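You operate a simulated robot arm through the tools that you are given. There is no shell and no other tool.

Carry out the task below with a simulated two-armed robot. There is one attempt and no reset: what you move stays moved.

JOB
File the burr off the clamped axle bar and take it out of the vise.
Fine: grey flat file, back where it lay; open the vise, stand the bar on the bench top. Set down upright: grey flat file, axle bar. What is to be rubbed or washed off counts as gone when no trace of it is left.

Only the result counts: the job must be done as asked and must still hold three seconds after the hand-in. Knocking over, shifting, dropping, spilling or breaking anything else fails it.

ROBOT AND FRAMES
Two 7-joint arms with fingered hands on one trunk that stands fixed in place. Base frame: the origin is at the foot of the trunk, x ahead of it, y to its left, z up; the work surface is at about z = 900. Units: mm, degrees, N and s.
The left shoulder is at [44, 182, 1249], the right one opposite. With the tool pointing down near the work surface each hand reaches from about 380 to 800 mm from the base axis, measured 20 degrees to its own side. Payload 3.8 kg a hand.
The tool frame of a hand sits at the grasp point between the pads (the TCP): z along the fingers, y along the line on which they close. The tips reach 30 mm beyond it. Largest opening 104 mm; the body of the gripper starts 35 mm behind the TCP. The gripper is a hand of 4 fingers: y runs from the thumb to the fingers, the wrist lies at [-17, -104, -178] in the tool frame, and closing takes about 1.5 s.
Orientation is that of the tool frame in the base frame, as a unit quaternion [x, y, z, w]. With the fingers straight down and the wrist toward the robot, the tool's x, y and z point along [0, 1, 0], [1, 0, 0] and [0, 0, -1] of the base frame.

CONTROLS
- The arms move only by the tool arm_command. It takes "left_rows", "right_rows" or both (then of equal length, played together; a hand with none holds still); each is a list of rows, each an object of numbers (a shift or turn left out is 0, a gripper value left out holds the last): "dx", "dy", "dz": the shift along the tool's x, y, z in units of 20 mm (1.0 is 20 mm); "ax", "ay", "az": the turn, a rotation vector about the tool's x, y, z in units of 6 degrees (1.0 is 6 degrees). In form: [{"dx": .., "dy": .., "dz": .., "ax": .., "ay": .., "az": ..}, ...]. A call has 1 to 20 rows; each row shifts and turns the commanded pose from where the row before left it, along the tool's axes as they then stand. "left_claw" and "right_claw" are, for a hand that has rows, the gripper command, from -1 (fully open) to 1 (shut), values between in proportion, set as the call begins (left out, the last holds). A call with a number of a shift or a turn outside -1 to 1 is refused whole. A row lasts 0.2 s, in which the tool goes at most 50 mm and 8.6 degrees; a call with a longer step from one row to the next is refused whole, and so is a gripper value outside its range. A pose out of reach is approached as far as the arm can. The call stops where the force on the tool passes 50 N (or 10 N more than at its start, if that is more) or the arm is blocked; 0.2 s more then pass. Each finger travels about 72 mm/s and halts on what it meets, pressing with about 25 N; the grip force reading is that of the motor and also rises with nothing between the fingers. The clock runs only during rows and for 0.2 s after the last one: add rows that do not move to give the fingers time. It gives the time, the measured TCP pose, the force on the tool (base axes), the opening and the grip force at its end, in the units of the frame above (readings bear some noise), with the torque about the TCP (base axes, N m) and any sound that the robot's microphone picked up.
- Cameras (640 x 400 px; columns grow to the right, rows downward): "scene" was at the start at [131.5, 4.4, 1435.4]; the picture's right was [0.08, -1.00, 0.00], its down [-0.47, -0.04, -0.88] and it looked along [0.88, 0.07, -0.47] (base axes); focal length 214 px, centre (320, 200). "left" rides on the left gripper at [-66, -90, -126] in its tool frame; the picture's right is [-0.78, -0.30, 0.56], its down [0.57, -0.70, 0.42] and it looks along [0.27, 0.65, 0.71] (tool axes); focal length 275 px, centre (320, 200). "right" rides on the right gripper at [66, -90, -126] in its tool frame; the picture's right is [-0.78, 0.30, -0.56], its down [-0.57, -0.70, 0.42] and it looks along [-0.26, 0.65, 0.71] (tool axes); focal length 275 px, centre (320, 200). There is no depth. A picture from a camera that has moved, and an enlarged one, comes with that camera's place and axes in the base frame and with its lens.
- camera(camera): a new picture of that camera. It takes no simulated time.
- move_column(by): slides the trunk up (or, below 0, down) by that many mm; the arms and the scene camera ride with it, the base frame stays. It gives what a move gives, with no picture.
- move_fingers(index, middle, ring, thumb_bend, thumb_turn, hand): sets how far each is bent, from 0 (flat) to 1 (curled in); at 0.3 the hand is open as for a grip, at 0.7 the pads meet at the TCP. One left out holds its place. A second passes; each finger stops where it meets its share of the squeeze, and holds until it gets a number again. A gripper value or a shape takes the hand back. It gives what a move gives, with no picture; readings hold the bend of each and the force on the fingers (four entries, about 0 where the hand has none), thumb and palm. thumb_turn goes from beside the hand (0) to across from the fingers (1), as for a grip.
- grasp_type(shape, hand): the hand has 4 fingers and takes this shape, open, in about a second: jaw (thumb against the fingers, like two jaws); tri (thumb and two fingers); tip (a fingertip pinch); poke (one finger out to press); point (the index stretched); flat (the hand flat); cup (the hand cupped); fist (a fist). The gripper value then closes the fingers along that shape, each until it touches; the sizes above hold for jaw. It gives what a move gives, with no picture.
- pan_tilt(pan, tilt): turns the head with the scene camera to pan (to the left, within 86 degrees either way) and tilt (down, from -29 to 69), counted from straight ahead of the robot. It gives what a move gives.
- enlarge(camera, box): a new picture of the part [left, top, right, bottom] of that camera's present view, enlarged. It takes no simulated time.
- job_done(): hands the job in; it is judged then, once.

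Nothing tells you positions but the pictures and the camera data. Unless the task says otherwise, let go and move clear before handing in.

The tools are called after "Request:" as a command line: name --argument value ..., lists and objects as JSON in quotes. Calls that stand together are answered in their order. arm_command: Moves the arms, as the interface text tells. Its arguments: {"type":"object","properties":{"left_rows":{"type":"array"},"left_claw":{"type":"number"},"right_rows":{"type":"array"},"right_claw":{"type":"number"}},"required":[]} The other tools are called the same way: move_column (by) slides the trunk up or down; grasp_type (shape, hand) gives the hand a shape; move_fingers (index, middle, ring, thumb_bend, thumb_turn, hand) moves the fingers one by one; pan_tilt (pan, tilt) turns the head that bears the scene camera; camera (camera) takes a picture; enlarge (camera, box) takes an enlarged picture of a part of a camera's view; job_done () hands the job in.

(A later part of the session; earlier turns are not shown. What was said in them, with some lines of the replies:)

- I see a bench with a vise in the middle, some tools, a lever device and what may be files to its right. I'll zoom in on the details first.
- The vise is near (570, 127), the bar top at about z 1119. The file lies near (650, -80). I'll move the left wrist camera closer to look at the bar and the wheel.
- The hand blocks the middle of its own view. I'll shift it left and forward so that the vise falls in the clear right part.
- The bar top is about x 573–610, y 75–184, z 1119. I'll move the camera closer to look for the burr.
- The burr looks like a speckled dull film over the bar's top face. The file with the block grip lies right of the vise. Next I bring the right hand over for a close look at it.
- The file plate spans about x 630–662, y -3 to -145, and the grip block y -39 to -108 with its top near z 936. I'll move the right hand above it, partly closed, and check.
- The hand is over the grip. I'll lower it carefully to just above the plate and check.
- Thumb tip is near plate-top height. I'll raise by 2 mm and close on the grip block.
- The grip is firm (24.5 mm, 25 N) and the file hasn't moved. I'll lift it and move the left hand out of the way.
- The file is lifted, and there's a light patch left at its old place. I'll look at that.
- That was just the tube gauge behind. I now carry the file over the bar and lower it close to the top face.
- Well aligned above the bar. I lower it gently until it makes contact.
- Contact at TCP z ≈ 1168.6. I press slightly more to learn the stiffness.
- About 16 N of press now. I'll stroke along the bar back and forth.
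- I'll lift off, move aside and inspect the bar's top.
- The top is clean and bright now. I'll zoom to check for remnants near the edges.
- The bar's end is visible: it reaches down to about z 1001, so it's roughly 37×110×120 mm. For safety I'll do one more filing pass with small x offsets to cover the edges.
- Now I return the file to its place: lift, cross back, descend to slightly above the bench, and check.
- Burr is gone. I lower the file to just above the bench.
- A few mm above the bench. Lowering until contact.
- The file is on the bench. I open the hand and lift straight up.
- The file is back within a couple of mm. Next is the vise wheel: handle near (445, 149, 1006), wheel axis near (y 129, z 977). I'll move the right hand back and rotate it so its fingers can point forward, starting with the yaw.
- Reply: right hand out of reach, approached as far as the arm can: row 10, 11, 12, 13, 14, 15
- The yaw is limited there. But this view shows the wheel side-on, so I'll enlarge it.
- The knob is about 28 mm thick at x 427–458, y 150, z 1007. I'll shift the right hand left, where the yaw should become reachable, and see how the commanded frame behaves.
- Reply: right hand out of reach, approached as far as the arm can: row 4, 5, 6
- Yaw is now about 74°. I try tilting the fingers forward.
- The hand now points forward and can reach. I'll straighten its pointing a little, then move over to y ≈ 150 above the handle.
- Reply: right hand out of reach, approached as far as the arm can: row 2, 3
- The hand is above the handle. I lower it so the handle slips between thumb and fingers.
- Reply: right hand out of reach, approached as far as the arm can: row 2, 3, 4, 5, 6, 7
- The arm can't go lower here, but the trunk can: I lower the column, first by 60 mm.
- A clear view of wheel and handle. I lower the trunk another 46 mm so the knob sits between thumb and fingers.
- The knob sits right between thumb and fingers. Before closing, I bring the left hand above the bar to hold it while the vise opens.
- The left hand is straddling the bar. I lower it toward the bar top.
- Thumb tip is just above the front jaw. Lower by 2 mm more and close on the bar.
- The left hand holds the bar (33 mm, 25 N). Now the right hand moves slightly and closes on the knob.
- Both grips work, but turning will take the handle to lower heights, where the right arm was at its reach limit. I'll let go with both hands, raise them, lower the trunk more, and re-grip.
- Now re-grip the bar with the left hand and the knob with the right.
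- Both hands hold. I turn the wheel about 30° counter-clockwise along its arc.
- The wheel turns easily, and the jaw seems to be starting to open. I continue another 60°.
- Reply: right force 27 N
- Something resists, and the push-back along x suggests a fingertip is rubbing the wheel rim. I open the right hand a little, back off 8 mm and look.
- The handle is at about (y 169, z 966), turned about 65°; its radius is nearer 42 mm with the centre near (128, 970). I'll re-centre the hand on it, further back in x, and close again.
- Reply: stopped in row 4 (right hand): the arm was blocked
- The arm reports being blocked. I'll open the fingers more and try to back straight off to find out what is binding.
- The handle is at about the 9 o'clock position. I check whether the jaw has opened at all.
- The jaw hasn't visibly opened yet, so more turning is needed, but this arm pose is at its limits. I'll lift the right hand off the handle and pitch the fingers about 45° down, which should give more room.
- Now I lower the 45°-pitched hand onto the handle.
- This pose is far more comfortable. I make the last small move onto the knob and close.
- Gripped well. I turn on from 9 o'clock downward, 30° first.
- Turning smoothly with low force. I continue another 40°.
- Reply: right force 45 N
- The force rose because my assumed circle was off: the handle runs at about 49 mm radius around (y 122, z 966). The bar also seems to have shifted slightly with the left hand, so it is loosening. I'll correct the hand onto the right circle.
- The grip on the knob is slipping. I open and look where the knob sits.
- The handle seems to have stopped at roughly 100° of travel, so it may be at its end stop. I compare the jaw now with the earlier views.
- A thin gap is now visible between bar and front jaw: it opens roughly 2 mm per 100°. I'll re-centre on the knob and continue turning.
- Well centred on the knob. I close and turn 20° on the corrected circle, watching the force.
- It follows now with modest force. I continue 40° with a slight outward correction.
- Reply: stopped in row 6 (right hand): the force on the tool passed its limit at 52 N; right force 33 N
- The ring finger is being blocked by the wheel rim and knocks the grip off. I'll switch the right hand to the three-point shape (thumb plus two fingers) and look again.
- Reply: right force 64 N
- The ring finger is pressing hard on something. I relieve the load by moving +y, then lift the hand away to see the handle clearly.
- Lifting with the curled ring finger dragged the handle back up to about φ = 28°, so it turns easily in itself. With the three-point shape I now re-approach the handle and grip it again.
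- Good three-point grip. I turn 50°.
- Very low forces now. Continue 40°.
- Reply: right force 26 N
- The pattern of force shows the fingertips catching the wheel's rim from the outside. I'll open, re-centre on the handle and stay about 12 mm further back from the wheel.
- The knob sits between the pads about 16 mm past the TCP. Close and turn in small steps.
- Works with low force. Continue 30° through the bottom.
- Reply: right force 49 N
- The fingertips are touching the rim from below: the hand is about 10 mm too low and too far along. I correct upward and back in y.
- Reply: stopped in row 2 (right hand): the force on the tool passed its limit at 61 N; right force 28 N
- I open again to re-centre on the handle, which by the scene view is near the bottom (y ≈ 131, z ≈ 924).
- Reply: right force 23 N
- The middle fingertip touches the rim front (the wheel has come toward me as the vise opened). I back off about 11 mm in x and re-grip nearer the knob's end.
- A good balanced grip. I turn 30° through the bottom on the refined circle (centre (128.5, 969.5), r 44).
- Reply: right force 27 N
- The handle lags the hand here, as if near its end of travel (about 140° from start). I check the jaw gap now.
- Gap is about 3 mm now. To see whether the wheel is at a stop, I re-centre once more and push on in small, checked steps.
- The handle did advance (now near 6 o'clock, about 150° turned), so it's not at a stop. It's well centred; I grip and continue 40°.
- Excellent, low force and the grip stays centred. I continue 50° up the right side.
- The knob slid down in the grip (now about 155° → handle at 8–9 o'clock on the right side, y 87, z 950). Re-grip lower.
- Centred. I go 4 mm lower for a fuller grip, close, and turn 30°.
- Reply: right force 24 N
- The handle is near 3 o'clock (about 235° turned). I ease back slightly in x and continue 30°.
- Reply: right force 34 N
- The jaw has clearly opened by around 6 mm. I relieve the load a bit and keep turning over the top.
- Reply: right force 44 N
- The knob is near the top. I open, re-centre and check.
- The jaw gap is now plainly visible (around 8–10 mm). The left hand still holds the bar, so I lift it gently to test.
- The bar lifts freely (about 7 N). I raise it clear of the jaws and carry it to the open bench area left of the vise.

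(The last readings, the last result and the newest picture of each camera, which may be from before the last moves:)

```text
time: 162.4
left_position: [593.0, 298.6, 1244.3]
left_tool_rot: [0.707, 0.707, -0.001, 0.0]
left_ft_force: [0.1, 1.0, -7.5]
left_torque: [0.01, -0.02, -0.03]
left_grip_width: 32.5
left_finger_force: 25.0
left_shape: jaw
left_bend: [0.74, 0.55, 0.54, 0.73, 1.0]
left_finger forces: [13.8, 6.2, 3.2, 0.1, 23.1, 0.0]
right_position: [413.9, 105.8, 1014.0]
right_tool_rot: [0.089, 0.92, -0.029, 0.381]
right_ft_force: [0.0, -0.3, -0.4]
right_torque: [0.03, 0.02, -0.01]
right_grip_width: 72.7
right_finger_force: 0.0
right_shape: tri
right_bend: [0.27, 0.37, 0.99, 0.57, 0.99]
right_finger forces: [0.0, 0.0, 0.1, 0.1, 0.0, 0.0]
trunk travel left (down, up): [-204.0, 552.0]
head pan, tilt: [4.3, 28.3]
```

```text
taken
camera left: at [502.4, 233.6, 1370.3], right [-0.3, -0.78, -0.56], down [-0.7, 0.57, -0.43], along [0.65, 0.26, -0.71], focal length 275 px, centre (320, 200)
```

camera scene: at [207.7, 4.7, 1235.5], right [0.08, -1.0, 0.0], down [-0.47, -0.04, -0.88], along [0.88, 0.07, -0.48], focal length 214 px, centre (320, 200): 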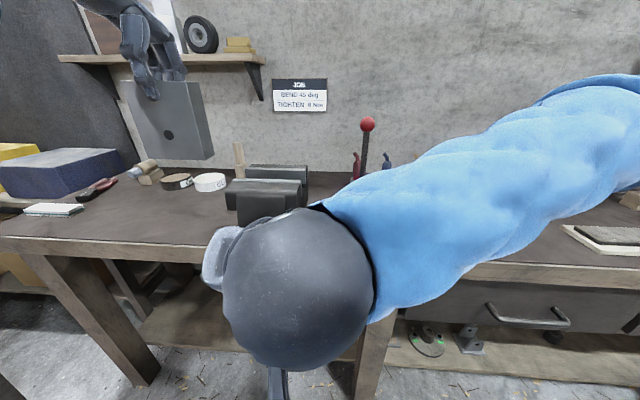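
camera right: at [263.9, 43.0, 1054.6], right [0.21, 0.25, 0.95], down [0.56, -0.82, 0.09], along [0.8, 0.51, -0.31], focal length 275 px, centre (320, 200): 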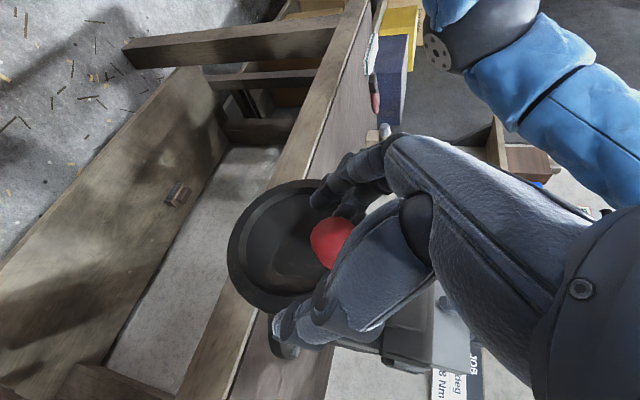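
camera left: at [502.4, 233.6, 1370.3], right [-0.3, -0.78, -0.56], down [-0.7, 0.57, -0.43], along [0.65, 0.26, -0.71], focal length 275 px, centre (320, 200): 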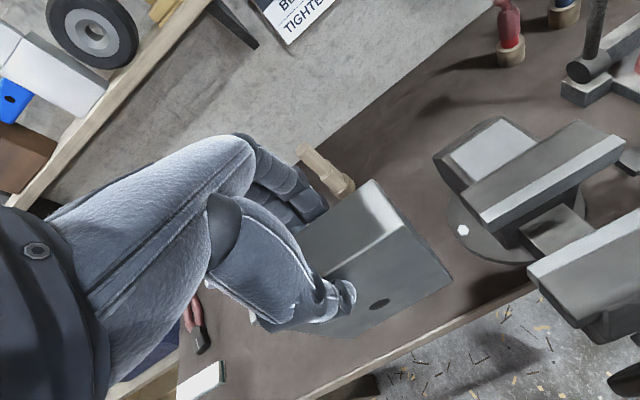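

The bar (a block with a hole) is held upright. I move it forward over the bench and look before lowering.

Request:
arm_command --left_rows '[{"dy": 0.4}, {"dy": 0.7}, {"dy": 0.8}, {"dy": 0.8}, {"dy": 0.8}, {"dy": 0.8}, {"dy": 0.5, "dz": 0.3}, {"dz": 0.7}, {"dz": 0.8}, {"dz": 0.8}, {"dz": 0.8}, {"dz": 0.8}, {"dz": 0.8}, {"dz": 0.8}, {"dz": 0.6}, {"dz": 0.5}, {}]'

Request:
camera --camera "scene"

Request:
enlarge --camera "scene" --box '[100, 90, 260, 230]'

Request:
camera --camera "left"

```text
time: 166.1
left_position: [689.9, 298.4, 1105.5]
left_tool_rot: [0.708, 0.707, 0.0, 0.001]
left_ft_force: [-0.6, 0.5, -7.9]
left_torque: [0.02, -0.03, 0.01]
left_grip_width: 32.3
left_finger_force: 25.0
left_shape: jaw
left_bend: [0.74, 0.55, 0.54, 0.73, 1.0]
left_finger forces: [13.8, 6.3, 3.1, 0.0, 23.1, 0.1]
right_position: [415.3, 107.7, 1013.3]
right_tool_rot: [0.088, 0.92, -0.029, 0.381]
right_ft_force: [0.2, 0.0, 1.1]
right_torque: [0.02, 0.01, 0.01]
right_grip_width: 72.5
right_finger_force: 0.2
right_shape: tri
right_bend: [0.27, 0.37, 0.99, 0.57, 0.99]
right_finger forces: [0.0, 0.0, 0.1, 0.0, 0.1, 0.1]
trunk travel left (down, up): [-204.0, 552.0]
head pan, tilt: [4.3, 28.3]
```

```text
taken
camera scene: at [207.7, 4.7, 1235.5], right [0.08, -1.0, 0.0], down [-0.47, -0.04, -0.88], along [0.88, 0.07, -0.48], focal length 214 px, centre (320, 200)
```

scene: 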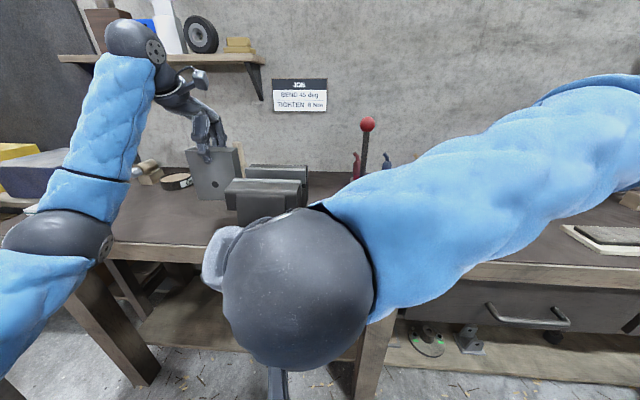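

```text
2.86 times, centred on (180, 160) of scene
camera zoom: at [207.7, 4.7, 1235.5], right [0.08, -1.0, 0.0], down [-0.47, -0.04, -0.88], along [0.88, 0.07, -0.48], focal length 613 px, centre (720, 314)
```

zoom: 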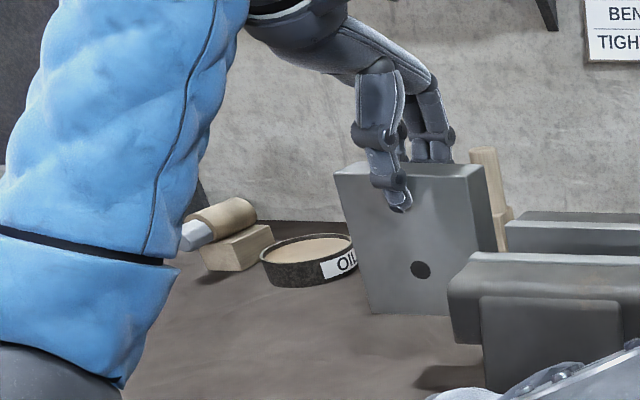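

```text
taken
camera left: at [599.0, 233.1, 1232.3], right [-0.3, -0.78, -0.56], down [-0.7, 0.57, -0.43], along [0.65, 0.26, -0.71], focal length 275 px, centre (320, 200)
```

left: 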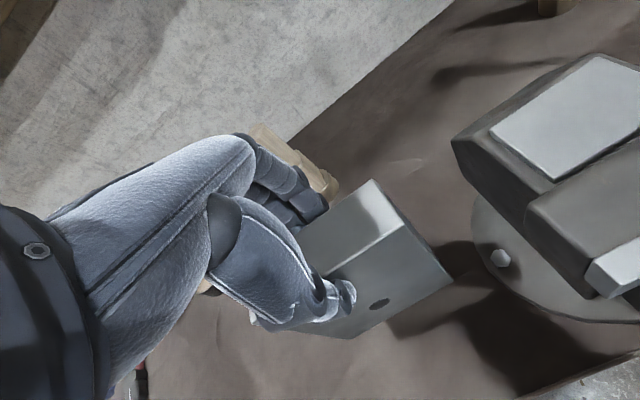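

The spot below is free. I lower the bar until just above the bench, then slowly to contact.

Request:
arm_command --left_rows '[{"dz": 0.6}, {"dz": 0.8}, {"dz": 0.8}, {"dz": 0.6}, {"dz": 0.4}, {}]'

Request:
enlarge --camera "scene" --box '[100, 90, 260, 230]'

```text
time: 167.4
left_position: [689.6, 298.6, 1042.7]
left_tool_rot: [0.708, 0.706, 0.0, 0.001]
left_ft_force: [0.6, -0.3, -6.9]
left_torque: [0.04, 0.02, -0.04]
left_grip_width: 32.5
left_finger_force: 25.4
left_shape: jaw
left_bend: [0.74, 0.55, 0.54, 0.73, 1.0]
left_finger forces: [13.7, 6.4, 3.0, 0.0, 23.0, 0.0]
right_position: [413.9, 106.4, 1012.5]
right_tool_rot: [0.088, 0.92, -0.028, 0.38]
right_ft_force: [0.1, -0.5, -0.2]
right_torque: [-0.01, 0.01, -0.02]
right_grip_width: 72.7
right_finger_force: 0.1
right_shape: tri
right_bend: [0.27, 0.37, 0.99, 0.57, 0.99]
right_finger forces: [0.0, 0.0, 0.0, 0.0, 0.1, 0.0]
trunk travel left (down, up): [-204.0, 552.0]
head pan, tilt: [4.3, 28.3]
```

```text
2.86 times, centred on (180, 160) of scene
camera zoom: at [207.7, 4.7, 1235.5], right [0.08, -1.0, 0.0], down [-0.47, -0.04, -0.88], along [0.88, 0.07, -0.48], focal length 613 px, centre (720, 314)
```

zoom: 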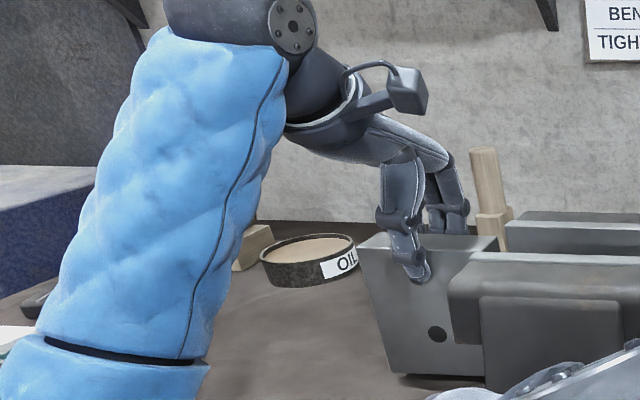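

Request:
arm_command --left_rows '[{"dz": 0.1}, {"dz": 0.1}, {"dz": 0.06}, {"dz": 0.06}, {}]'

```text
time: 168.7
left_position: [690.3, 299.3, 1037.0]
left_tool_rot: [0.708, 0.706, 0.0, 0.001]
left_ft_force: [0.8, -0.2, -6.7]
left_torque: [0.0, -0.03, -0.02]
left_grip_width: 32.3
left_finger_force: 25.3
left_shape: jaw
left_bend: [0.74, 0.55, 0.54, 0.73, 1.0]
left_finger forces: [13.7, 6.3, 3.2, 0.0, 23.0, 0.0]
right_position: [414.5, 107.6, 1012.8]
right_tool_rot: [0.088, 0.92, -0.028, 0.381]
right_ft_force: [0.2, -0.9, -0.5]
right_torque: [-0.01, 0.0, 0.02]
right_grip_width: 72.8
right_finger_force: 0.0
right_shape: tri
right_bend: [0.27, 0.37, 0.99, 0.57, 0.99]
right_finger forces: [0.1, 0.1, 0.0, 0.1, 0.0, 0.0]
trunk travel left (down, up): [-204.0, 552.0]
head pan, tilt: [4.3, 28.3]
```

Request:
arm_command --left_rows '[{"dz": 0.06}, {"dz": 0.06}, {"dz": 0.06}, {}]'

Request:
enlarge --camera "scene" --box '[100, 90, 260, 230]'

```text
time: 169.7
left_position: [688.4, 298.8, 1032.7]
left_tool_rot: [0.707, 0.707, 0.0, 0.001]
left_ft_force: [-0.8, 0.2, -7.6]
left_torque: [-0.04, -0.05, 0.0]
left_grip_width: 32.3
left_finger_force: 25.3
left_shape: jaw
left_bend: [0.74, 0.55, 0.54, 0.73, 1.0]
left_finger forces: [13.7, 6.2, 3.1, 0.0, 23.0, 0.1]
right_position: [414.3, 107.7, 1013.5]
right_tool_rot: [0.088, 0.92, -0.029, 0.38]
right_ft_force: [0.6, -0.1, -0.7]
right_torque: [0.0, 0.0, -0.02]
right_grip_width: 72.6
right_finger_force: 0.0
right_shape: tri
right_bend: [0.27, 0.37, 0.99, 0.57, 0.99]
right_finger forces: [0.0, 0.0, 0.0, 0.1, 0.0, 0.0]
trunk travel left (down, up): [-204.0, 552.0]
head pan, tilt: [4.3, 28.3]
```

```text
2.86 times, centred on (180, 160) of scene
camera zoom: at [207.8, 4.8, 1235.4], right [0.08, -1.0, 0.0], down [-0.47, -0.04, -0.88], along [0.88, 0.07, -0.48], focal length 613 px, centre (720, 314)
```

zoom: 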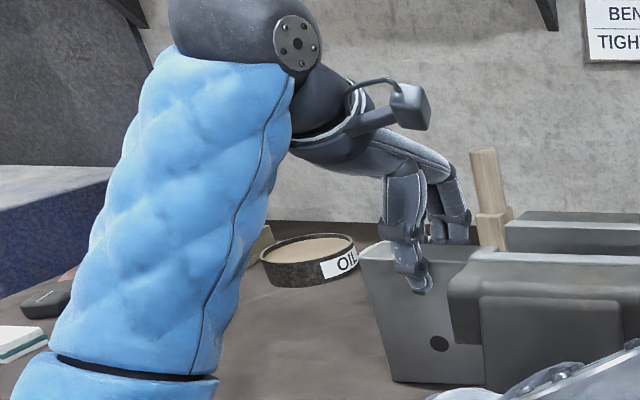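

Request:
arm_command --left_rows '[{"dz": 0.05}, {"dz": 0.05}, {"dz": 0.05}, {}]'

```text
time: 170.7
left_position: [689.0, 300.8, 1029.5]
left_tool_rot: [0.708, 0.706, 0.001, 0.002]
left_ft_force: [-0.8, 2.8, -2.2]
left_torque: [0.05, -0.02, 0.03]
left_grip_width: 32.5
left_finger_force: 25.2
left_shape: jaw
left_bend: [0.74, 0.56, 0.54, 0.73, 1.0]
left_finger forces: [13.7, 6.2, 3.1, 0.1, 23.9, 0.1]
right_position: [414.5, 107.1, 1014.0]
right_tool_rot: [0.088, 0.92, -0.029, 0.381]
right_ft_force: [-0.2, -0.2, -0.6]
right_torque: [0.0, -0.01, -0.01]
right_grip_width: 72.6
right_finger_force: 0.0
right_shape: tri
right_bend: [0.27, 0.37, 0.99, 0.57, 0.99]
right_finger forces: [0.1, 0.0, 0.0, 0.0, 0.0, 0.0]
trunk travel left (down, up): [-204.0, 552.0]
head pan, tilt: [4.3, 28.3]
```

Contact has begun. One more millimetre, then check.

Request:
arm_command --left_rows '[{"dz": 0.05}, {}, {}]'

Request:
enlarge --camera "scene" --box '[130, 120, 260, 220]'

Request:
camera --camera "left"

```text
time: 171.4
left_position: [689.8, 300.2, 1029.2]
left_tool_rot: [0.708, 0.707, 0.001, 0.002]
left_ft_force: [-1.2, 5.4, 5.2]
left_torque: [0.08, -0.01, 0.01]
left_grip_width: 32.5
left_finger_force: 25.0
left_shape: jaw
left_bend: [0.74, 0.56, 0.54, 0.73, 1.0]
left_finger forces: [14.2, 6.6, 3.2, 0.0, 24.2, 0.1]
right_position: [413.5, 106.7, 1014.6]
right_tool_rot: [0.088, 0.92, -0.029, 0.381]
right_ft_force: [-0.4, 0.6, 0.5]
right_torque: [0.0, 0.01, -0.02]
right_grip_width: 72.5
right_finger_force: 0.0
right_shape: tri
right_bend: [0.27, 0.37, 0.99, 0.57, 0.99]
right_finger forces: [0.1, 0.0, 0.0, 0.1, 0.1, 0.0]
trunk travel left (down, up): [-204.0, 552.0]
head pan, tilt: [4.3, 28.3]
```

```text
4.00 times, centred on (195, 170) of scene
camera zoom: at [206.6, 4.9, 1235.7], right [0.08, -1.0, 0.0], down [-0.47, -0.04, -0.88], along [0.88, 0.07, -0.47], focal length 858 px, centre (820, 320)
```

zoom: 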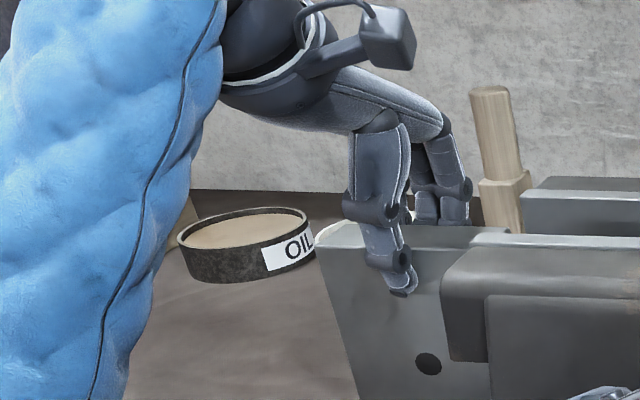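

```text
taken
camera left: at [598.2, 233.6, 1155.8], right [-0.29, -0.78, -0.56], down [-0.7, 0.57, -0.43], along [0.65, 0.26, -0.71], focal length 275 px, centre (320, 200)
```

left: 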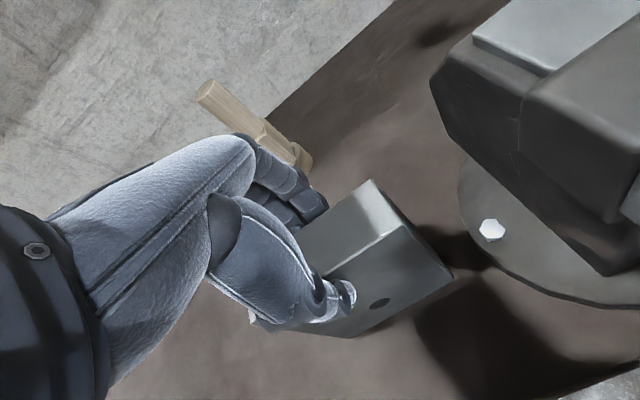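

The bar is standing on the bench. I release it.

Request:
arm_command --left_rows '[{}, {}, {}, {}, {}, {}]' --left_claw -0.3

Request:
enlarge --camera "scene" --box '[130, 120, 260, 220]'

Request:
camera --camera "left"

```text
time: 172.8
left_position: [690.6, 298.2, 1029.8]
left_tool_rot: [0.708, 0.707, 0.0, 0.001]
left_ft_force: [0.9, -0.1, 0.0]
left_torque: [0.0, 0.0, 0.05]
left_grip_width: 67.1
left_finger_force: 0.1
left_shape: jaw
left_bend: [0.73, 0.39, 0.35, 0.6, 0.99]
left_finger forces: [0.0, 0.0, 0.1, 0.0, 0.0, 0.0]
right_position: [415.5, 106.2, 1013.8]
right_tool_rot: [0.088, 0.92, -0.029, 0.381]
right_ft_force: [-0.3, 0.1, 0.8]
right_torque: [0.03, -0.02, 0.01]
right_grip_width: 72.7
right_finger_force: 0.1
right_shape: tri
right_bend: [0.27, 0.37, 0.99, 0.57, 0.99]
right_finger forces: [0.0, 0.1, 0.1, 0.0, 0.0, 0.0]
trunk travel left (down, up): [-204.0, 552.0]
head pan, tilt: [4.3, 28.3]
```

```text
4.00 times, centred on (195, 170) of scene
camera zoom: at [207.0, 4.4, 1235.6], right [0.08, -1.0, 0.0], down [-0.47, -0.04, -0.88], along [0.88, 0.07, -0.47], focal length 858 px, centre (820, 320)
```

zoom: 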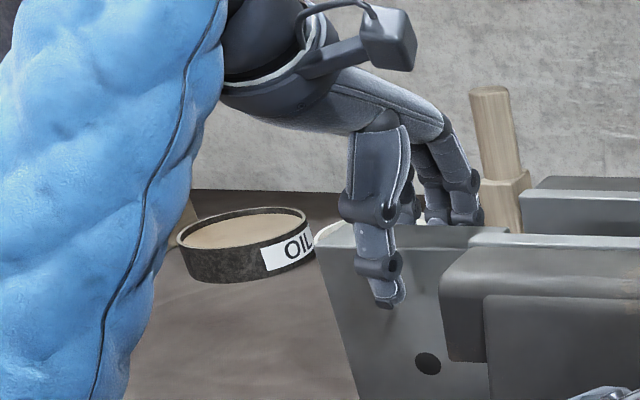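

```text
taken
camera left: at [598.7, 233.0, 1155.2], right [-0.3, -0.78, -0.56], down [-0.7, 0.57, -0.43], along [0.65, 0.26, -0.71], focal length 275 px, centre (320, 200)
```

left: 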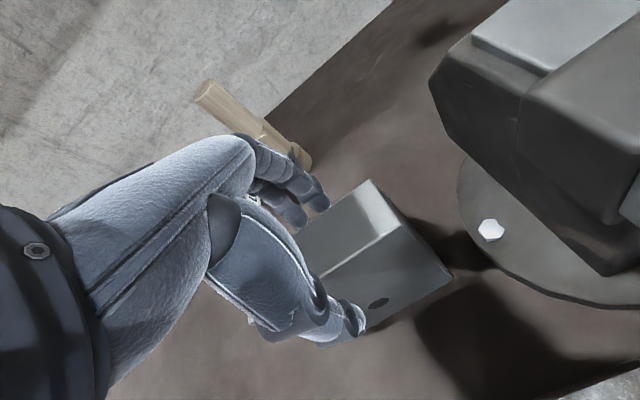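

The bar stands on its own. I raise the left hand straight up, then back it off to the left.

Request:
arm_command --left_rows '[{"dz": -0.3}, {"dz": -0.6}, {"dz": -0.8}, {"dz": -0.9}, {"dz": -0.9}, {"dz": -0.9}, {"dz": -0.9}, {"dz": -0.9}, {"dz": -0.9}, {"dx": 0.8, "dz": -0.2}, {"dx": 0.8}, {"dx": 0.8}, {"dx": 0.8}, {"dx": 0.8}, {"dy": -0.8}, {"dy": -0.8}, {"dy": -0.8}, {}]'

Request:
camera --camera "scene"

Request:
camera --camera "left"

```text
time: 176.7
left_position: [641.4, 379.1, 1173.8]
left_tool_rot: [0.708, 0.706, -0.001, 0.001]
left_ft_force: [0.3, 0.4, -0.6]
left_torque: [0.01, -0.01, 0.03]
left_grip_width: 67.1
left_finger_force: 0.1
left_shape: jaw
left_bend: [0.73, 0.39, 0.35, 0.6, 0.99]
left_finger forces: [0.0, 0.1, 0.1, 0.0, 0.1, 0.0]
right_position: [414.8, 106.6, 1013.7]
right_tool_rot: [0.089, 0.92, -0.029, 0.381]
right_ft_force: [0.2, -0.1, -0.5]
right_torque: [-0.02, -0.03, 0.03]
right_grip_width: 72.7
right_finger_force: 0.0
right_shape: tri
right_bend: [0.27, 0.37, 0.99, 0.57, 0.99]
right_finger forces: [0.0, 0.0, 0.1, 0.0, 0.0, 0.1]
trunk travel left (down, up): [-204.0, 552.0]
head pan, tilt: [4.3, 28.3]
```

```text
taken
camera scene: at [207.1, 4.5, 1235.6], right [0.08, -1.0, 0.0], down [-0.47, -0.04, -0.88], along [0.88, 0.07, -0.47], focal length 214 px, centre (320, 200)
```

scene: 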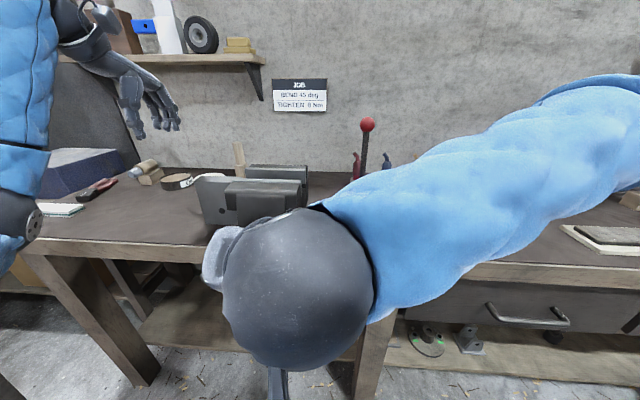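

```text
taken
camera left: at [550.8, 312.9, 1299.8], right [-0.3, -0.78, -0.56], down [-0.7, 0.57, -0.43], along [0.65, 0.26, -0.71], focal length 275 px, centre (320, 200)
```

left: 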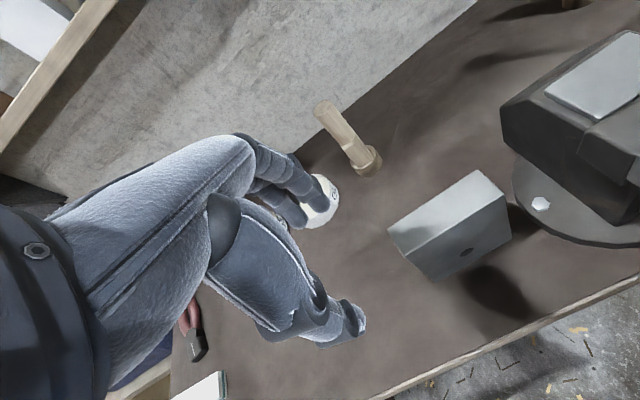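

The bar stands upright. I check the bar closely and the vise opening.

Request:
enlarge --camera "left" --box '[360, 20, 640, 300]'

Request:
enlarge --camera "scene" --box '[170, 130, 330, 230]'

```text
1.43 times, centred on (500, 160) of left
camera zoom: at [550.8, 312.9, 1299.8], right [-0.3, -0.78, -0.56], down [-0.7, 0.57, -0.43], along [0.65, 0.26, -0.71], focal length 393 px, centre (63, 257)
```

zoom: 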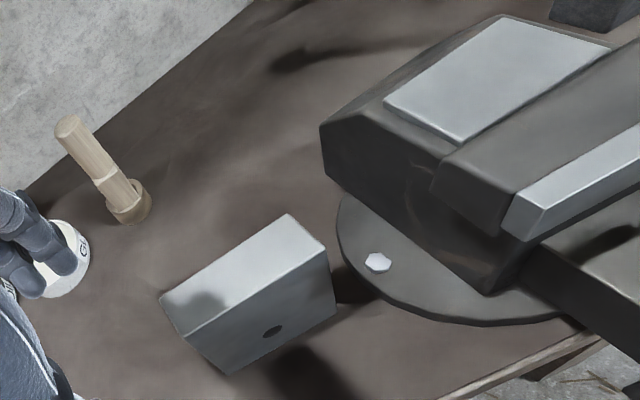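

```text
4.00 times, centred on (250, 180) of scene
camera zoom: at [207.1, 4.5, 1235.6], right [0.08, -1.0, 0.0], down [-0.47, -0.04, -0.88], along [0.88, 0.07, -0.47], focal length 858 px, centre (600, 280)
```

zoom: 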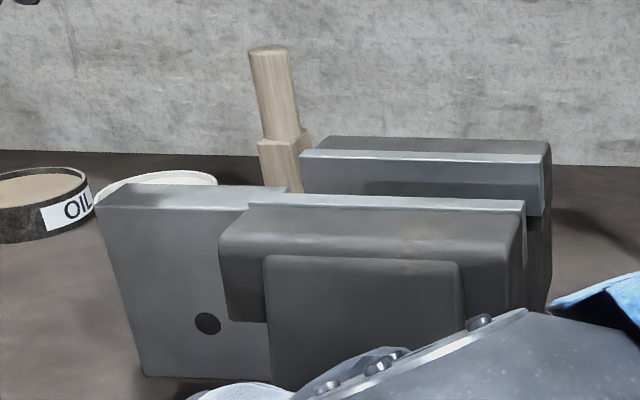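

Bar and burr face look good, and the vise is open well beyond the bar's thickness. For margin I'll turn the wheel a bit further with the right hand.

Request:
arm_command --right_rows '[{"dx": -0.12, "dy": 0.15, "dz": -0.16}, {"dx": -0.12, "dy": 0.145, "dz": -0.16}, {}]'

Request:
arm_command --right_rows '[{}, {}, {}, {}, {}, {}, {}]' --right_claw 1

Request:
camera --camera "right"

```text
time: 177.4
left_position: [641.8, 378.4, 1173.9]
left_tool_rot: [0.707, 0.707, 0.001, 0.001]
left_ft_force: [-0.2, -0.2, -0.4]
left_torque: [-0.02, -0.01, -0.01]
left_grip_width: 67.1
left_finger_force: 0.0
left_shape: jaw
left_bend: [0.73, 0.39, 0.35, 0.6, 0.99]
left_finger forces: [0.0, 0.0, 0.0, 0.1, 0.0, 0.0]
right_position: [414.4, 112.8, 1021.1]
right_tool_rot: [0.089, 0.92, -0.029, 0.381]
right_ft_force: [-0.2, -1.0, -0.1]
right_torque: [-0.04, -0.02, -0.03]
right_grip_width: 72.5
right_finger_force: 0.0
right_shape: tri
right_bend: [0.27, 0.37, 0.99, 0.57, 0.99]
right_finger forces: [0.0, 0.1, 0.1, 0.0, 0.0, 0.1]
trunk travel left (down, up): [-204.0, 552.0]
head pan, tilt: [4.3, 28.3]
```

```text
time: 179.1
left_position: [641.2, 379.6, 1173.3]
left_tool_rot: [0.708, 0.707, 0.0, 0.001]
left_ft_force: [0.0, 0.3, -0.4]
left_torque: [0.01, -0.01, -0.05]
left_grip_width: 67.3
left_finger_force: 0.0
left_shape: jaw
left_bend: [0.73, 0.39, 0.35, 0.6, 0.99]
left_finger forces: [0.0, 0.0, 0.1, 0.0, 0.1, 0.1]
right_position: [415.5, 112.5, 1019.4]
right_tool_rot: [0.088, 0.92, -0.029, 0.381]
right_ft_force: [0.3, 0.4, -3.7]
right_torque: [-0.06, 0.07, 0.18]
right_grip_width: 23.1
right_finger_force: 24.8
right_shape: tri
right_bend: [0.73, 0.5, 1.0, 0.74, 1.0]
right_finger forces: [10.9, 11.1, 0.0, 0.0, 21.9, 0.0]
trunk travel left (down, up): [-204.0, 552.0]
head pan, tilt: [4.3, 28.3]
```

```text
taken
camera right: at [264.1, 49.4, 1061.7], right [0.21, 0.25, 0.95], down [0.56, -0.82, 0.09], along [0.8, 0.51, -0.31], focal length 275 px, centre (320, 200)
```

right: 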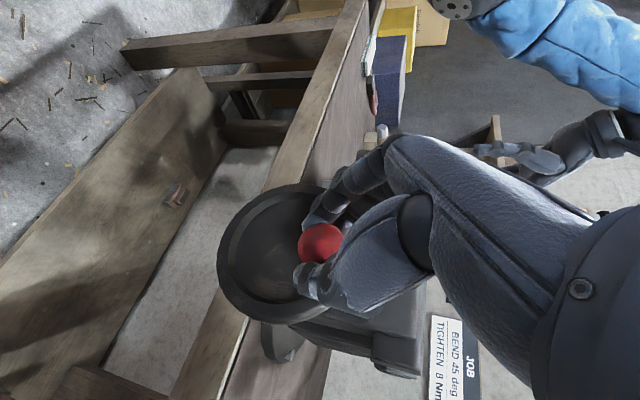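

Good grip. I turn a further 40° over the top.

Request:
arm_command --right_rows '[{"dx": -0.006, "dy": 0.18, "dz": -0.054}, {"dx": -0.006, "dy": 0.18, "dz": -0.054}, {"dx": 0.018, "dy": 0.184, "dz": -0.032}, {"dx": 0.018, "dy": 0.184, "dz": -0.032}, {"dx": 0.04, "dy": 0.182, "dz": -0.008}, {"dx": 0.04, "dy": 0.182, "dz": -0.008}, {"dx": 0.063, "dy": 0.177, "dz": 0.015}, {"dx": 0.063, "dy": 0.177, "dz": 0.015}, {}]'

Request:
camera --camera "right"

```text
time: 181.1
left_position: [641.3, 377.7, 1174.0]
left_tool_rot: [0.708, 0.707, 0.001, 0.0]
left_ft_force: [0.7, 0.4, 0.7]
left_torque: [-0.01, -0.03, -0.01]
left_grip_width: 67.3
left_finger_force: 0.0
left_shape: jaw
left_bend: [0.73, 0.39, 0.35, 0.6, 0.99]
left_finger forces: [0.1, 0.0, 0.0, 0.0, 0.1, 0.0]
right_position: [413.6, 140.6, 1021.7]
right_tool_rot: [0.089, 0.921, -0.028, 0.379]
right_ft_force: [-2.5, -11.3, -10.1]
right_torque: [-0.51, 0.23, -0.13]
right_grip_width: 21.1
right_finger_force: 24.5
right_shape: tri
right_bend: [0.73, 0.53, 1.0, 0.74, 1.0]
right_finger forces: [12.7, 8.1, 0.1, 0.0, 26.0, 0.0]
trunk travel left (down, up): [-204.0, 552.0]
head pan, tilt: [4.3, 28.3]
```

```text
taken
camera right: at [263.2, 77.1, 1062.1], right [0.21, 0.25, 0.95], down [0.56, -0.82, 0.09], along [0.8, 0.52, -0.31], focal length 275 px, centre (320, 200)
```

right: 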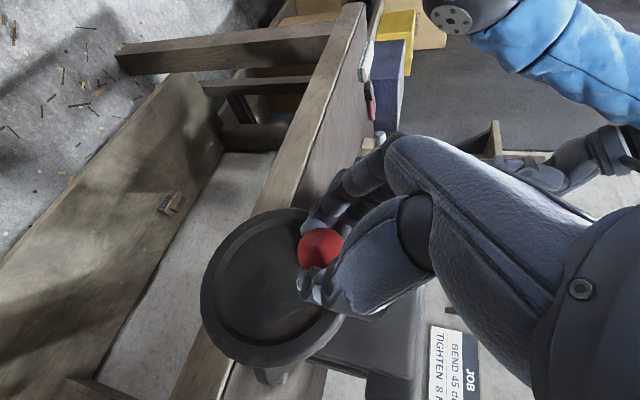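

Working. Another 50° down the left side.

Request:
arm_command --right_rows '[{"dx": 0.1, "dy": 0.164, "dz": 0.05}, {"dx": 0.1, "dy": 0.164, "dz": 0.05}, {"dx": 0.11, "dy": 0.15, "dz": 0.06}, {"dx": 0.11, "dy": 0.15, "dz": 0.06}, {"dx": 0.125, "dy": 0.128, "dz": 0.08}, {"dx": 0.125, "dy": 0.128, "dz": 0.08}, {"dx": 0.136, "dy": 0.103, "dz": 0.09}, {"dx": 0.136, "dy": 0.103, "dz": 0.09}, {"dx": 0.145, "dy": 0.075, "dz": 0.11}, {"dx": 0.145, "dy": 0.075, "dz": 0.11}, {}]'

Request:
camera --camera "right"

Request:
enlarge --camera "scene" --box '[170, 130, 330, 230]'

```text
time: 183.4
left_position: [642.4, 377.5, 1174.2]
left_tool_rot: [0.708, 0.706, 0.0, 0.001]
left_ft_force: [-0.5, -0.1, -0.4]
left_torque: [0.0, -0.01, 0.0]
left_grip_width: 67.2
left_finger_force: 0.0
left_shape: jaw
left_bend: [0.73, 0.39, 0.35, 0.6, 0.99]
left_finger forces: [0.0, 0.0, 0.1, 0.0, 0.1, 0.0]
right_position: [413.3, 165.9, 992.8]
right_tool_rot: [0.088, 0.92, -0.029, 0.381]
right_ft_force: [5.4, -11.9, -2.6]
right_torque: [-0.12, 0.04, 0.18]
right_grip_width: 21.2
right_finger_force: 25.2
right_shape: tri
right_bend: [0.75, 0.53, 1.0, 0.75, 1.0]
right_finger forces: [1.8, 9.2, 0.1, 0.0, 18.8, 0.0]
trunk travel left (down, up): [-204.0, 552.0]
head pan, tilt: [4.3, 28.3]
```

```text
taken
camera right: at [262.4, 102.9, 1032.8], right [0.21, 0.25, 0.95], down [0.56, -0.82, 0.09], along [0.8, 0.51, -0.31], focal length 275 px, centre (320, 200)
```

right: 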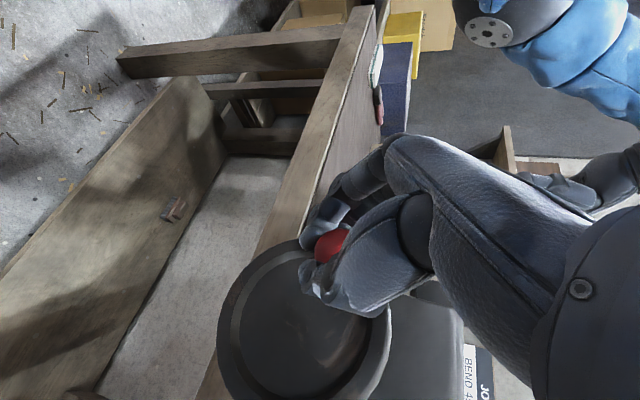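

```text
4.00 times, centred on (250, 180) of scene
camera zoom: at [208.0, 3.1, 1235.4], right [0.08, -1.0, 0.0], down [-0.47, -0.03, -0.88], along [0.88, 0.07, -0.48], focal length 858 px, centre (600, 280)
```

zoom: 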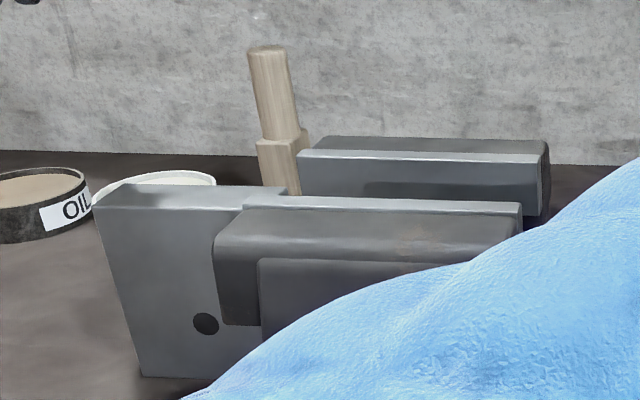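

The vise is open further now. I open the right hand and retract it straight back along its fingers.

Request:
arm_command --right_rows '[{}, {}, {}, {}, {}, {"dz": -0.4}, {"dz": -0.7}, {"dz": -0.8}, {"dz": -0.8}, {"dz": -0.8}, {}]' --right_claw -0.8

Request:
camera --camera "right"

Request:
camera --camera "scene"

```text
time: 185.8
left_position: [640.9, 378.6, 1173.5]
left_tool_rot: [0.708, 0.706, 0.0, 0.002]
left_ft_force: [-0.3, -0.2, -0.4]
left_torque: [0.03, -0.01, 0.03]
left_grip_width: 67.0
left_finger_force: 0.1
left_shape: jaw
left_bend: [0.73, 0.39, 0.35, 0.6, 0.99]
left_finger forces: [0.0, 0.1, 0.0, 0.1, 0.0, 0.0]
right_position: [363.1, 175.8, 1041.9]
right_tool_rot: [0.088, 0.92, -0.028, 0.381]
right_ft_force: [-0.1, 0.9, -0.3]
right_torque: [-0.02, 0.02, -0.01]
right_grip_width: 93.2
right_finger_force: 0.1
right_shape: tri
right_bend: [0.3, 0.32, 0.99, 0.32, 0.98]
right_finger forces: [0.0, 0.0, 0.1, 0.0, 0.1, 0.1]
trunk travel left (down, up): [-204.0, 552.0]
head pan, tilt: [4.3, 28.3]
```

```text
taken
camera right: at [212.7, 112.3, 1082.9], right [0.21, 0.25, 0.95], down [0.56, -0.82, 0.09], along [0.8, 0.51, -0.31], focal length 275 px, centre (320, 200)
```

right: 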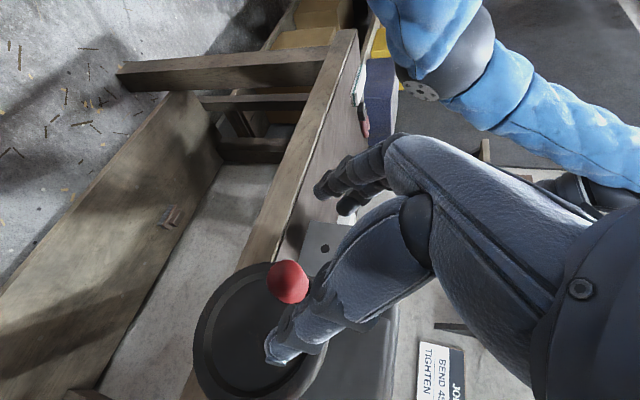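

```text
taken
camera scene: at [207.2, 4.5, 1235.5], right [0.08, -1.0, 0.0], down [-0.47, -0.04, -0.88], along [0.88, 0.07, -0.47], focal length 214 px, centre (320, 200)
```

scene: 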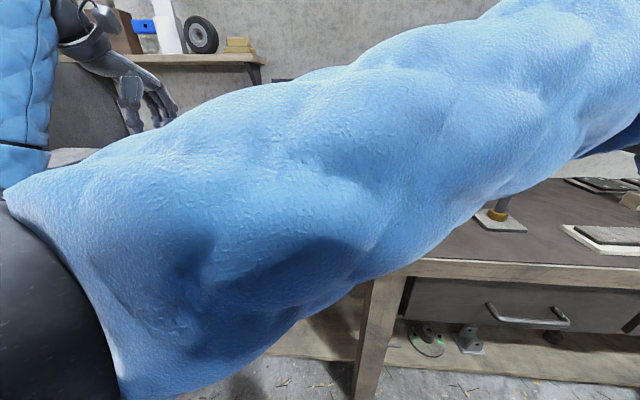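

Clear of the handle. I move the right hand off to the right, then raise the trunk for a full look.

Request:
arm_command --right_rows '[{"dy": -0.8}, {"dy": -0.8}, {"dy": -0.8, "dz": 0.1}, {"dy": -0.8, "dz": 0.1}, {"dy": -0.8, "dz": 0.1}, {"dy": -0.8, "dz": 0.1}, {"dy": -0.8, "dz": 0.1}, {"dy": -0.8, "dz": 0.1}, {"dy": -0.8, "dz": 0.1}, {"dy": -0.8, "dz": 0.1}, {"dy": -0.8, "dz": 0.1}, {"dy": -0.8}, {}]'

Request:
move_column --by 196

Request:
camera --camera "scene"

Request:
camera --camera "right"

```text
time: 187.2
left_position: [641.7, 378.8, 1173.9]
left_tool_rot: [0.708, 0.706, 0.0, 0.001]
left_ft_force: [-0.6, -0.5, 1.2]
left_torque: [-0.01, -0.01, 0.02]
left_grip_width: 67.1
left_finger_force: 0.0
left_shape: jaw
left_bend: [0.73, 0.39, 0.35, 0.6, 0.99]
left_finger forces: [0.1, 0.0, 0.0, 0.0, 0.0, 0.0]
right_position: [357.7, 91.1, 1041.2]
right_tool_rot: [0.099, 0.919, -0.023, 0.381]
right_ft_force: [1.2, -1.1, 1.5]
right_torque: [-0.07, 0.28, 0.21]
right_grip_width: 93.3
right_finger_force: 0.1
right_shape: tri
right_bend: [0.3, 0.32, 0.99, 0.32, 0.98]
right_finger forces: [0.0, 0.1, 0.0, 0.0, 0.0, 0.0]
trunk travel left (down, up): [-204.0, 552.0]
head pan, tilt: [4.3, 28.3]
stopped in row 6 (right hand): the force on the tool passed its limit at 58 N (the readings are from after the stop); the commanded pose is now the measured one
```

```text
time: 189.3
left_position: [642.2, 378.8, 1369.4]
left_tool_rot: [0.708, 0.706, -0.001, 0.002]
left_ft_force: [1.0, -0.4, -0.6]
left_torque: [0.03, 0.0, -0.01]
left_grip_width: 67.2
left_finger_force: 0.1
left_shape: jaw
left_bend: [0.73, 0.39, 0.35, 0.6, 0.99]
left_finger forces: [0.1, 0.0, 0.1, 0.1, 0.1, 0.0]
right_position: [356.7, 91.8, 1235.9]
right_tool_rot: [0.098, 0.919, -0.024, 0.381]
right_ft_force: [0.0, -0.2, 0.0]
right_torque: [0.02, -0.02, 0.01]
right_grip_width: 93.5
right_finger_force: 0.1
right_shape: tri
right_bend: [0.3, 0.32, 0.99, 0.32, 0.98]
right_finger forces: [0.1, 0.1, 0.1, 0.1, 0.0, 0.1]
trunk travel left (down, up): [-400.0, 356.0]
head pan, tilt: [4.3, 28.3]
```

```text
taken
camera scene: at [131.9, 4.5, 1435.2], right [0.08, -1.0, 0.0], down [-0.47, -0.04, -0.88], along [0.88, 0.07, -0.47], focal length 214 px, centre (320, 200)
```

scene: 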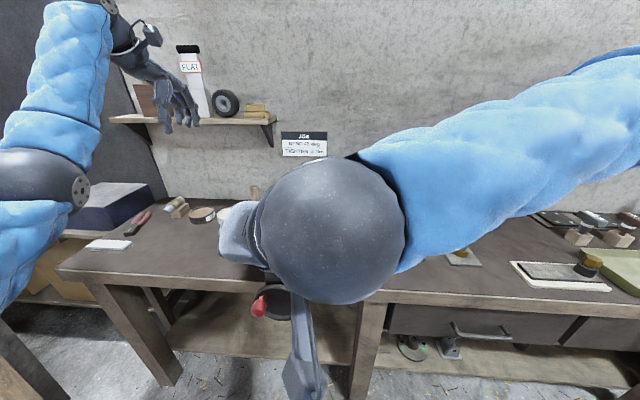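

```text
taken
camera right: at [205.3, 30.0, 1275.4], right [0.21, 0.23, 0.95], down [0.55, -0.83, 0.08], along [0.81, 0.51, -0.3], focal length 275 px, centre (320, 200)
```

right: 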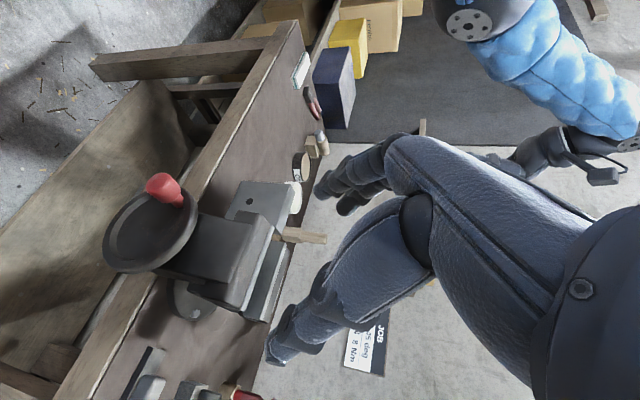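

The arm brushed the body there; nothing else was touched. Now higher up, I move the right hand forward a little and then to the right, out of the way.

Request:
arm_command --right_rows '[{"dx": -0.6, "dz": 0.5, "dy": 0.1}, {"dx": -0.6, "dz": 0.5, "dy": 0.1}, {"dx": -0.6, "dz": 0.5, "dy": 0.1}, {"dx": -0.6, "dz": 0.5, "dy": 0.1}, {"dy": -0.8, "dx": -0.2, "dz": 0.2}, {"dy": -0.8, "dx": -0.2, "dz": 0.2}, {"dy": -0.8, "dx": -0.2, "dz": 0.2}, {"dy": -0.8, "dx": -0.2, "dz": 0.2}, {"dy": -0.8}, {"dy": -0.8}, {"dy": -0.8}, {"dy": -0.8}, {"dy": -0.8}, {"dy": -0.8}, {"dy": -0.8}, {"dy": -0.8}, {}]'

Request:
camera --camera "scene"

```text
time: 192.9
left_position: [642.2, 379.8, 1369.4]
left_tool_rot: [0.708, 0.707, 0.0, 0.002]
left_ft_force: [-0.6, -1.1, -0.2]
left_torque: [0.01, -0.01, 0.0]
left_grip_width: 67.3
left_finger_force: 0.0
left_shape: jaw
left_bend: [0.73, 0.39, 0.35, 0.6, 0.99]
left_finger forces: [0.0, 0.0, 0.1, 0.0, 0.0, 0.0]
right_position: [403.2, -104.7, 1236.7]
right_tool_rot: [0.098, 0.919, -0.025, 0.381]
right_ft_force: [-0.2, -0.3, -0.6]
right_torque: [-0.06, -0.02, -0.02]
right_grip_width: 93.1
right_finger_force: 0.0
right_shape: tri
right_bend: [0.3, 0.32, 0.99, 0.32, 0.98]
right_finger forces: [0.1, 0.1, 0.1, 0.0, 0.1, 0.0]
trunk travel left (down, up): [-400.0, 356.0]
head pan, tilt: [4.3, 28.3]
```

```text
taken
camera scene: at [132.0, 4.7, 1435.3], right [0.08, -1.0, 0.0], down [-0.47, -0.04, -0.88], along [0.88, 0.07, -0.47], focal length 214 px, centre (320, 200)
```

scene: 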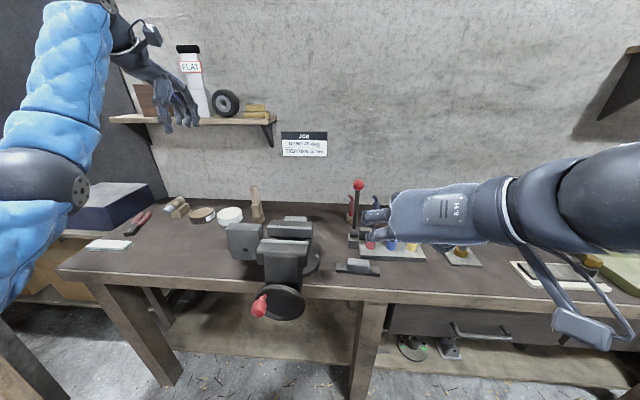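

Both hands are clear. I check the vise, the bar, the file and the neighbouring items up close.

Request:
enlarge --camera "scene" --box '[210, 180, 350, 320]'

Request:
enlarge --camera "scene" --box '[320, 170, 480, 290]'

Request:
enlarge --camera "scene" --box '[80, 170, 260, 280]'

```text
2.86 times, centred on (280, 250) of scene
camera zoom: at [132.0, 4.7, 1435.3], right [0.08, -1.0, 0.0], down [-0.47, -0.04, -0.88], along [0.88, 0.07, -0.47], focal length 613 px, centre (434, 57)
```

zoom: 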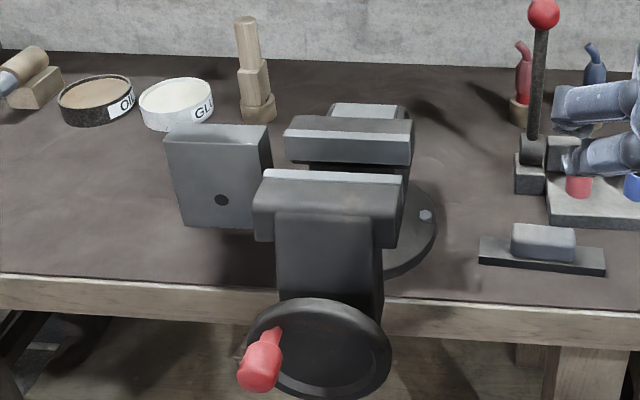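

```text
3.33 times, centred on (400, 230) of scene
camera zoom: at [132.0, 4.7, 1435.3], right [0.08, -1.0, 0.0], down [-0.47, -0.04, -0.88], along [0.88, 0.07, -0.47], focal length 715 px, centre (53, 100)
```

zoom: 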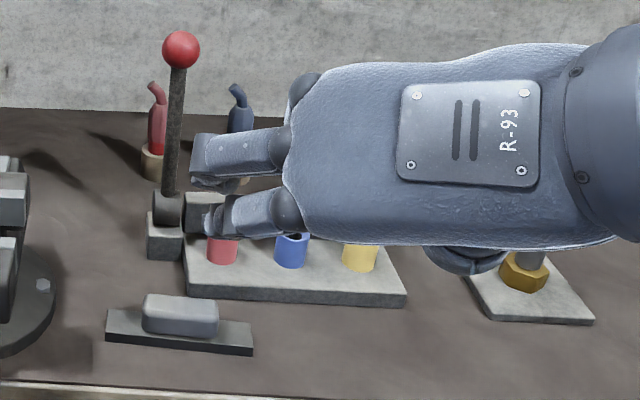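

```text
3.56 times, centred on (170, 225) of scene
camera zoom: at [132.0, 4.7, 1435.3], right [0.08, -1.0, 0.0], down [-0.47, -0.04, -0.88], along [0.88, 0.07, -0.47], focal length 763 px, centre (853, 111)
```

zoom: 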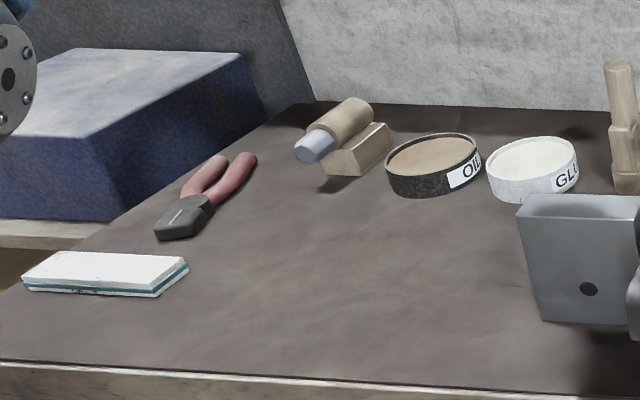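

Everything looks in place. The vise is open and the bar stands upright on the bench with its top face free of burr. The file is back within a few mm of where it lay, turned about 3°, and nothing else has moved. Both hands are clear, so I'm handing in.

Request:
job_done

```text
The job is handed in.
```

I filed the burr off the axle bar, opened the vise and stood the bar upright on the bench, and I have handed the job in. I don't have the judge's result.

- **Burr:** the bar's top face shows no trace of it in the close-up views. I filed it in two passes.
- **File:** it lies upright on its plate, within a few millimetres of where it was, but turned about 3° from its first position.
- **Vise:** the wheel was turned a little over one full turn, and the jaw gap is now clearly wider than the bar.
- **Bar:** it stands free on the bench to the left of the vise, the same way up as it was clamped.
- **Everything else:** nothing else looks knocked or shifted in the final pictures. While I was backing the right hand away from the wheel, the call stopped on a 58 N force spike. I think the arm brushed the robot's own body.

Both hands were empty and clear of the bench when I handed in.
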